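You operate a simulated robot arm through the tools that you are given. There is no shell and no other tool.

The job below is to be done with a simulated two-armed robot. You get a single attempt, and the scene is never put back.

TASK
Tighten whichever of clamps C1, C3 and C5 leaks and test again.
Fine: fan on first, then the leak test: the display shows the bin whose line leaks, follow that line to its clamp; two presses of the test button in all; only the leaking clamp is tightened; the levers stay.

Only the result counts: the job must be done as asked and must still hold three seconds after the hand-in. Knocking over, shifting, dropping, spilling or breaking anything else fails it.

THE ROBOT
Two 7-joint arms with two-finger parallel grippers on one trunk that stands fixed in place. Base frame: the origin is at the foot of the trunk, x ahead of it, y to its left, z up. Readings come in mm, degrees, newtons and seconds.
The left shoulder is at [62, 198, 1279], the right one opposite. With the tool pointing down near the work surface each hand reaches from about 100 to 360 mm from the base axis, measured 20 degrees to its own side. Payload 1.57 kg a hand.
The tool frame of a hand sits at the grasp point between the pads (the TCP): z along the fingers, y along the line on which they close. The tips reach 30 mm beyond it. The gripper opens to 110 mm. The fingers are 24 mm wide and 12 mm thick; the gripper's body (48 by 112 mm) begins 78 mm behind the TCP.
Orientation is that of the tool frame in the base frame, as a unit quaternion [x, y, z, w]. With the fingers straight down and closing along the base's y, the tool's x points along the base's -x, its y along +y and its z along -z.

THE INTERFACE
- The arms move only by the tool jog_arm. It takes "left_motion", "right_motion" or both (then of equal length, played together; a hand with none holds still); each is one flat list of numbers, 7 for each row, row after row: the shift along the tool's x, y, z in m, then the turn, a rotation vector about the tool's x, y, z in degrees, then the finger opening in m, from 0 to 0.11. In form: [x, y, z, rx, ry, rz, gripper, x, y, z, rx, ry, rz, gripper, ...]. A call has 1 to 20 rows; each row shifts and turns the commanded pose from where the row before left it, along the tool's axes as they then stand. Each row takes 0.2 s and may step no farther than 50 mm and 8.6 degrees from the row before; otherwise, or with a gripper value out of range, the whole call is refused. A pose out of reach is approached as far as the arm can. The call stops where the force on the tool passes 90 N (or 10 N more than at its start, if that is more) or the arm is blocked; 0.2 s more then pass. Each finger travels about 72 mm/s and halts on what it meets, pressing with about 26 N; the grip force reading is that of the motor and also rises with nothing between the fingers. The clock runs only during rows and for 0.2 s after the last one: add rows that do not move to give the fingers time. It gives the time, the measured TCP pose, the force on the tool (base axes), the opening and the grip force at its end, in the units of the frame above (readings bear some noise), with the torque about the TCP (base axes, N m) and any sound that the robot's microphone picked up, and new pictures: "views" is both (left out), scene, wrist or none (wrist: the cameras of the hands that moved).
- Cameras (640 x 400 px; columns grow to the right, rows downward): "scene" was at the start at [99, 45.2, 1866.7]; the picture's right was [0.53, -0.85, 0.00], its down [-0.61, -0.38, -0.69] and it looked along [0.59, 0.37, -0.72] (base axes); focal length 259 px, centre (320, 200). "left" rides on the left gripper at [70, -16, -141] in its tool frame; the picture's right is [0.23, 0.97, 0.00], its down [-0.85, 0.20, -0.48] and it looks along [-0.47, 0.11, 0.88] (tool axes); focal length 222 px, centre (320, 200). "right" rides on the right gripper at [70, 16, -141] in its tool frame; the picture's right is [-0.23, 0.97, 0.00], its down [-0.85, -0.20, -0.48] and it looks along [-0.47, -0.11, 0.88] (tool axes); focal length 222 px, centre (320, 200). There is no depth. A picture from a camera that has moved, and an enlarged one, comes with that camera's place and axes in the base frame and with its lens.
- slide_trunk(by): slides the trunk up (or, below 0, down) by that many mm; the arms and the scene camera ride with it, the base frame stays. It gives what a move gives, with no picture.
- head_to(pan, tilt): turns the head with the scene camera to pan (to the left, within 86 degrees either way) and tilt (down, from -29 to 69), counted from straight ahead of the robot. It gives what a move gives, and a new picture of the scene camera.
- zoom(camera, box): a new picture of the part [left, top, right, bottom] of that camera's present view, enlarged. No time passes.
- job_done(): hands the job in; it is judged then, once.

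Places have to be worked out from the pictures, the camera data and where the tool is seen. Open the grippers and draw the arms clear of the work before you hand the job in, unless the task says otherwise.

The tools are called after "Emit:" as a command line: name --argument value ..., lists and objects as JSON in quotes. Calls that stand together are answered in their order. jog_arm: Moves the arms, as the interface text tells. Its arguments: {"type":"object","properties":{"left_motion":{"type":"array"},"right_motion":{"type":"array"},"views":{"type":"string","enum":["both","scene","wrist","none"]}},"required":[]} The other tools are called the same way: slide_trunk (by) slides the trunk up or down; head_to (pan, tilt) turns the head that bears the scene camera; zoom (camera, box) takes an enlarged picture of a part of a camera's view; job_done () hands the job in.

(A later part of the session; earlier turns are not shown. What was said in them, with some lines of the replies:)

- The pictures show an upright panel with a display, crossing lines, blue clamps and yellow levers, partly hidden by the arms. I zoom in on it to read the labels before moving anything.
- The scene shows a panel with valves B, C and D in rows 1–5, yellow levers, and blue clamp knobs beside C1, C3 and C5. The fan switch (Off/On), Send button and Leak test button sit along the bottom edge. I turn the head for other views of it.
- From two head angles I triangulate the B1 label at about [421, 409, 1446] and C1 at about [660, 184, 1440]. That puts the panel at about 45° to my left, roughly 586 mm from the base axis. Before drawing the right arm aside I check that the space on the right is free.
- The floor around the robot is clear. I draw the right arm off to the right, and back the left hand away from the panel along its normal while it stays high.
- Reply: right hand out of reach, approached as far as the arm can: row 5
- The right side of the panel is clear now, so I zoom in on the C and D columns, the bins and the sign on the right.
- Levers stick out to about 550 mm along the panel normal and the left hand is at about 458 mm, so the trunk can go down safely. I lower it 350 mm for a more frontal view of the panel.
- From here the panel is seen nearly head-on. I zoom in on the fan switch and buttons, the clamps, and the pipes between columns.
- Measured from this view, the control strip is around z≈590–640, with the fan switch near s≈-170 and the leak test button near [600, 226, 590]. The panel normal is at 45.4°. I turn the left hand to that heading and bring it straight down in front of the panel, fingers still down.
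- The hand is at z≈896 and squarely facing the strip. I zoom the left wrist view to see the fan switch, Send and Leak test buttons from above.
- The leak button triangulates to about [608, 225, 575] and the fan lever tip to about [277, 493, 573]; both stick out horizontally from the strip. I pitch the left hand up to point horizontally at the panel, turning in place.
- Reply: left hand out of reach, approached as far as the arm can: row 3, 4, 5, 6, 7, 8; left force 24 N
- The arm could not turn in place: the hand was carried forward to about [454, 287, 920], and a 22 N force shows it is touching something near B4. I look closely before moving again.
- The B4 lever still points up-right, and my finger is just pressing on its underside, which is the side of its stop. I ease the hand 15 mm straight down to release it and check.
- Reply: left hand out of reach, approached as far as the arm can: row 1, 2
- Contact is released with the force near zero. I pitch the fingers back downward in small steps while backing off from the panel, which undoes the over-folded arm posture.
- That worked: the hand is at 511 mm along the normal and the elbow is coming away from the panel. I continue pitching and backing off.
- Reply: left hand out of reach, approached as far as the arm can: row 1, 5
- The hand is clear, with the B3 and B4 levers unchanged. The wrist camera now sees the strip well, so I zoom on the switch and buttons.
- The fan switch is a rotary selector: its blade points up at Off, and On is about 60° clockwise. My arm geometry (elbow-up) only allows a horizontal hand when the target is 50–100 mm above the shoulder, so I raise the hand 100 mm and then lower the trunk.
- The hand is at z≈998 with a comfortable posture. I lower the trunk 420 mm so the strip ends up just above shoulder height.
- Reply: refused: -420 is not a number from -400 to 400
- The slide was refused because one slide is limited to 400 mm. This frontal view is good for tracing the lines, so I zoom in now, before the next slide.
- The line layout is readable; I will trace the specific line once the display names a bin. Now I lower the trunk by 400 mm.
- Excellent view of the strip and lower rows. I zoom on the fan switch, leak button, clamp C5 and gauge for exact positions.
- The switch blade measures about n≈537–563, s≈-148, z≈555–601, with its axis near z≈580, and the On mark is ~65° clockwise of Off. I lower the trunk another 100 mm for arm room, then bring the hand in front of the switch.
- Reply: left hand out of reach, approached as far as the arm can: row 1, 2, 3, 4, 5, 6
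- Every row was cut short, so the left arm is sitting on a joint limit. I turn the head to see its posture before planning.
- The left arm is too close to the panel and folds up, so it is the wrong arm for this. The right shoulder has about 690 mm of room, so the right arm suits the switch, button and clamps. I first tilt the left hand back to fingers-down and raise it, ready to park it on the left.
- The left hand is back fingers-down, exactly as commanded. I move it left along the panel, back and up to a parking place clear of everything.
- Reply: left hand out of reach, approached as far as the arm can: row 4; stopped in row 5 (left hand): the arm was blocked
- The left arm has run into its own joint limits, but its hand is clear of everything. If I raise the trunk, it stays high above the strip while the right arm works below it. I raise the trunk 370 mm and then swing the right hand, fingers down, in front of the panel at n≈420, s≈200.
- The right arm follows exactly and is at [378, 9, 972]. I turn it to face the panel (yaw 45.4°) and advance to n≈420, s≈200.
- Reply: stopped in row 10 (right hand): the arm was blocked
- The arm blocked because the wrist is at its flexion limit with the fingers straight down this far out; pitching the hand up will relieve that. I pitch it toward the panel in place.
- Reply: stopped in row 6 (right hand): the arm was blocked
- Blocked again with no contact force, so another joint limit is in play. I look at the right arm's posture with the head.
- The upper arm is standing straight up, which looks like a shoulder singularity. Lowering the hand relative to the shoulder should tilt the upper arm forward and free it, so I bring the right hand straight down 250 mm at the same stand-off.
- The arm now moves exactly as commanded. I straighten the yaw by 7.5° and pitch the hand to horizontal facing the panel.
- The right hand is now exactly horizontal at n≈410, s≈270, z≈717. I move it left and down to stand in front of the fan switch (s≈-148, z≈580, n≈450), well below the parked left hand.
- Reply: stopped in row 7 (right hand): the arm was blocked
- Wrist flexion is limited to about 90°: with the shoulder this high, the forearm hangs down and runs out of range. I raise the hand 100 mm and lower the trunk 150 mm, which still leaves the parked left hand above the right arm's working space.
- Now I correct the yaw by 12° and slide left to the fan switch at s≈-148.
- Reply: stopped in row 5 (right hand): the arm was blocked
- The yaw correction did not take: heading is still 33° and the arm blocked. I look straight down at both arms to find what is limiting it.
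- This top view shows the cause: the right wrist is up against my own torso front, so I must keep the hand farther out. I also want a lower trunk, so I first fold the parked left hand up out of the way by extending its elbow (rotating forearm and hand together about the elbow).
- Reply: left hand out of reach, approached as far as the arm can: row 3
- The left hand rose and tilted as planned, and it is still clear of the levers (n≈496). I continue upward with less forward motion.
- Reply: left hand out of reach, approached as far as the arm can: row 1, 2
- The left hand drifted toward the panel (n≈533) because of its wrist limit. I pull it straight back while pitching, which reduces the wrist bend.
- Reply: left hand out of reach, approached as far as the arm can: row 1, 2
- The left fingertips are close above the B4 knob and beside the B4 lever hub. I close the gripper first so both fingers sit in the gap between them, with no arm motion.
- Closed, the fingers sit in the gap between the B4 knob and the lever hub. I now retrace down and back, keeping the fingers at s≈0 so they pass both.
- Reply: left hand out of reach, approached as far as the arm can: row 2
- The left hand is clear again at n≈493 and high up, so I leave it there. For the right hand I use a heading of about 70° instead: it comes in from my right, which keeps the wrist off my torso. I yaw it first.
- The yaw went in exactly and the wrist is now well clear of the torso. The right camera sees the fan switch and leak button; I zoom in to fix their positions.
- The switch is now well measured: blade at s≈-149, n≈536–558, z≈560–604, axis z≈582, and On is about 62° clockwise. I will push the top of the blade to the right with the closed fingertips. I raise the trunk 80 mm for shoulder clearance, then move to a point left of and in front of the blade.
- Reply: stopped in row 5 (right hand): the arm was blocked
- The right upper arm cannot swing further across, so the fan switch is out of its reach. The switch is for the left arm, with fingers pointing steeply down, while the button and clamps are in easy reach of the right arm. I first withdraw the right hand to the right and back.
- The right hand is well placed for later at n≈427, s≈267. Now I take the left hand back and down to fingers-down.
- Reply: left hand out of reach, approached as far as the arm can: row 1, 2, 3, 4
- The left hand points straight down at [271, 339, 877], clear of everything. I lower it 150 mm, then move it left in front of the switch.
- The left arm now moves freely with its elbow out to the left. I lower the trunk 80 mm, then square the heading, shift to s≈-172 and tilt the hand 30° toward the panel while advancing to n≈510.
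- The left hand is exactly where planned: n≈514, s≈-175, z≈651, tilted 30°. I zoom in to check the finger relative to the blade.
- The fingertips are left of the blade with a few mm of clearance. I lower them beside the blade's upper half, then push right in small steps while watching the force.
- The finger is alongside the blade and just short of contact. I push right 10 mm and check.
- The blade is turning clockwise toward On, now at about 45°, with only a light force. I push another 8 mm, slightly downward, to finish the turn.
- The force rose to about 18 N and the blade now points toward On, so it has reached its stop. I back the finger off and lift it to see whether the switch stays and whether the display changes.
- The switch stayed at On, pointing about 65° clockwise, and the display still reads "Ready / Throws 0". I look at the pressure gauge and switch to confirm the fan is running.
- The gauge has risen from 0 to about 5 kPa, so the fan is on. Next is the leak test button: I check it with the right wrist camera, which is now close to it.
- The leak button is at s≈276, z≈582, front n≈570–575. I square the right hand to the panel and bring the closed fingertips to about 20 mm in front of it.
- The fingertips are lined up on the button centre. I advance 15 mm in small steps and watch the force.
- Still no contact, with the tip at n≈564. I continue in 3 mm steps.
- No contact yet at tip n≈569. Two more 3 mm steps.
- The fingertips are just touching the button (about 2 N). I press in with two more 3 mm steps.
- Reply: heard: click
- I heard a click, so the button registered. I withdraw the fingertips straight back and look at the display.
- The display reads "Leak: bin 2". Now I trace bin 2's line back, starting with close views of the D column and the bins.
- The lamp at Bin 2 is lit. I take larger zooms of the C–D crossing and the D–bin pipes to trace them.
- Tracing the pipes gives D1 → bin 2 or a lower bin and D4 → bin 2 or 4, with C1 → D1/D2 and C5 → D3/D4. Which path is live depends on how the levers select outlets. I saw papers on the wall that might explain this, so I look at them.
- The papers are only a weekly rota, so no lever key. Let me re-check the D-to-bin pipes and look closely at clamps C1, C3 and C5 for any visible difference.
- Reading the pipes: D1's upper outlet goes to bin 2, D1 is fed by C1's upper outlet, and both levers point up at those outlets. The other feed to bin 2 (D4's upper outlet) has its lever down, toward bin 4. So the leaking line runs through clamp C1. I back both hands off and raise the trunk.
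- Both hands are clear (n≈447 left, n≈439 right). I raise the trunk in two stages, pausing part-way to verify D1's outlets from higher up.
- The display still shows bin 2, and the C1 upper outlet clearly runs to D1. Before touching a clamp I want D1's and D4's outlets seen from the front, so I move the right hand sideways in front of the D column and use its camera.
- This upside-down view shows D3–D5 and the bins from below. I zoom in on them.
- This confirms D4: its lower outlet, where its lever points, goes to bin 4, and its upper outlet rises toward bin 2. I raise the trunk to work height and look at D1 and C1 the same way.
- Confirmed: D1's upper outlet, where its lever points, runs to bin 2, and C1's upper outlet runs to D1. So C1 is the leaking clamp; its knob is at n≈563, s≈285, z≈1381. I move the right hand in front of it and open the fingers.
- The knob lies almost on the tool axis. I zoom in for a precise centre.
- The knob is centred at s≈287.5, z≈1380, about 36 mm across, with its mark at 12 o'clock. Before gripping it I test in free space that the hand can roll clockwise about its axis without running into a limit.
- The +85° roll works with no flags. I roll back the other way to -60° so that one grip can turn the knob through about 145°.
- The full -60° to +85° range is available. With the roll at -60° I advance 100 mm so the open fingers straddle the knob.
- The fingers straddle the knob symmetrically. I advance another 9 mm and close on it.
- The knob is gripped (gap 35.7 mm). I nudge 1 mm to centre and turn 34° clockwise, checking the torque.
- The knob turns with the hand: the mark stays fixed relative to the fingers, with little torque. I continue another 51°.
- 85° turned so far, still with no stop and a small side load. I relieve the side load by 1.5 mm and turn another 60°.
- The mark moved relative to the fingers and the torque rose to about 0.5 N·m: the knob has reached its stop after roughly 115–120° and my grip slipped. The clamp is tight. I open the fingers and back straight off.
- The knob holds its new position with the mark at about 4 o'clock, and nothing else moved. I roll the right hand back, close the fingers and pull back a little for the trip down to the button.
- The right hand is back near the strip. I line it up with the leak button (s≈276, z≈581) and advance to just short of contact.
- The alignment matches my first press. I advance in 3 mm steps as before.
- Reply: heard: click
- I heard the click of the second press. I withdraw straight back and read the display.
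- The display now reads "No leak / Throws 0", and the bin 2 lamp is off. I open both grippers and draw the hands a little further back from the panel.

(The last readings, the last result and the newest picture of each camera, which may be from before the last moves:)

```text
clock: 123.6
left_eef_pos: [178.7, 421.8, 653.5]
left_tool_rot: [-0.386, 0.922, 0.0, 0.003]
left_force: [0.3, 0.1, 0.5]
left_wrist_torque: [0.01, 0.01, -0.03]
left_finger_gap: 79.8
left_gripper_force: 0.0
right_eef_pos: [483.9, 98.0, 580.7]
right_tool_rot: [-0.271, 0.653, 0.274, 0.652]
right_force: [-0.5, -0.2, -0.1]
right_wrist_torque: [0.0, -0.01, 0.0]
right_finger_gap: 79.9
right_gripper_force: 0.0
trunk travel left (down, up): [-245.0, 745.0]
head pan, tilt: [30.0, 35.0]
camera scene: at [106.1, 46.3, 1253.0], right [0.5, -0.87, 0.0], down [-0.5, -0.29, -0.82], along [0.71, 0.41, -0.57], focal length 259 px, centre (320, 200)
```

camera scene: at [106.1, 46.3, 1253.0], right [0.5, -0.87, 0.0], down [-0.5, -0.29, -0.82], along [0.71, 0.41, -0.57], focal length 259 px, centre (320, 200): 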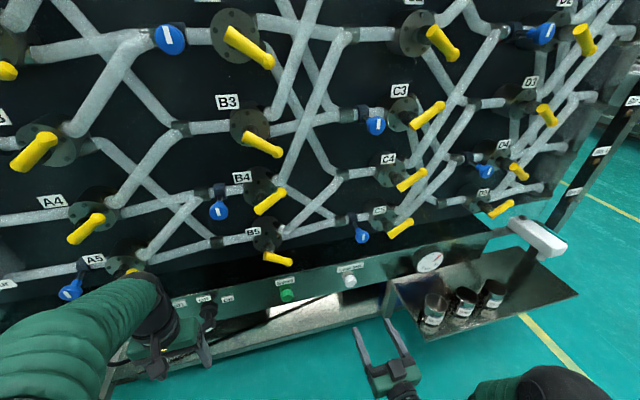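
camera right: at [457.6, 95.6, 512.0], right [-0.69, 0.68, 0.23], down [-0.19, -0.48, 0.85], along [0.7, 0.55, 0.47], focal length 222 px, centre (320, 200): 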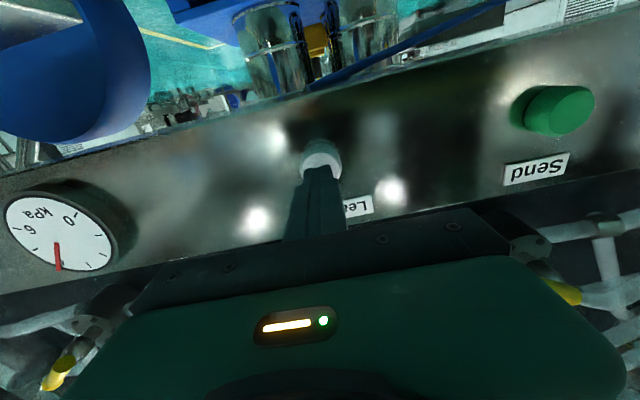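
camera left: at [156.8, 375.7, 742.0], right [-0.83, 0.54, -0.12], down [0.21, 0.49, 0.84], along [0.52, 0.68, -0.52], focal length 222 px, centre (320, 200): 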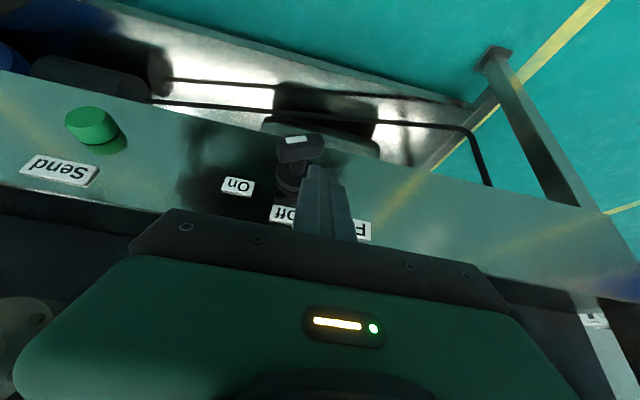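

Levers, jars and the other clamps look unchanged. One last zoom to check the fan switch and gauge before handing in.

Emit:
zoom --camera "scene" --box '[170, 230, 470, 350]'

Emit:
zoom --camera "left" --box '[200, 60, 460, 240]'

```text
2.13 times, centred on (320, 290) of scene
camera zoom: at [106.1, 46.3, 1253.0], right [0.5, -0.87, 0.0], down [-0.5, -0.29, -0.82], along [0.71, 0.41, -0.57], focal length 552 px, centre (320, 8)
```

zoom: 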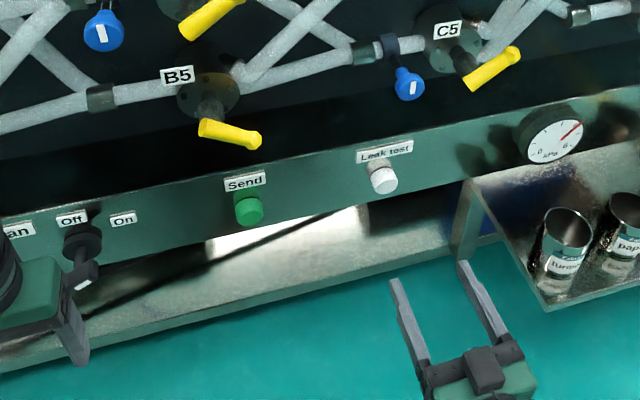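

```text
2.22 times, centred on (330, 150) of left
camera zoom: at [141.2, 361.2, 795.0], right [-0.85, 0.52, 0.0], down [0.46, 0.75, 0.48], along [0.26, 0.41, -0.88], focal length 494 px, centre (298, 311)
```

zoom: 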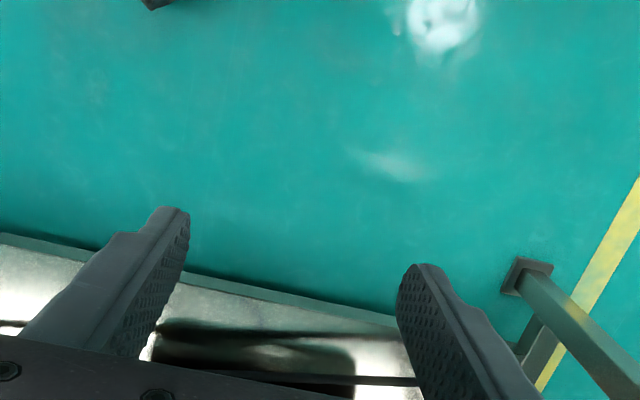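

The fan switch is still at On and the gauge holds about 5 kPa. The display reads "No leak", every lever is where it was, and both grippers are open and clear of the panel. I hand the job in.

Emit:
job_done

```text
The job is handed in.
```

I tightened clamp C1, the leaking one, and the second leak test read "No leak"; I then handed the job in.

- **Fan:** I turned the switch to On first, and the gauge rose from 0 to about 5 kPa and has held there.
- **Tracing the leak:** The first test showed "Leak: bin 2". With the levers as they stand, bin 2's line runs back through D1 to C1. No sign explains the lever positions, so I read each lever as pointing at its open outlet.
- **Clamp:** I turned the C1 knob about 115–120° clockwise until it reached its stop. I did not turn any other clamp.
- **Tests:** I pressed the leak test button twice in all.
- **Levers:** The throw counter still reads 0. Early on, while I was finding a workable arm pose, my left finger briefly pressed the B4 lever against its stop. It did not move.

Both grippers are open and both arms are drawn back from the panel. The fan is still on.
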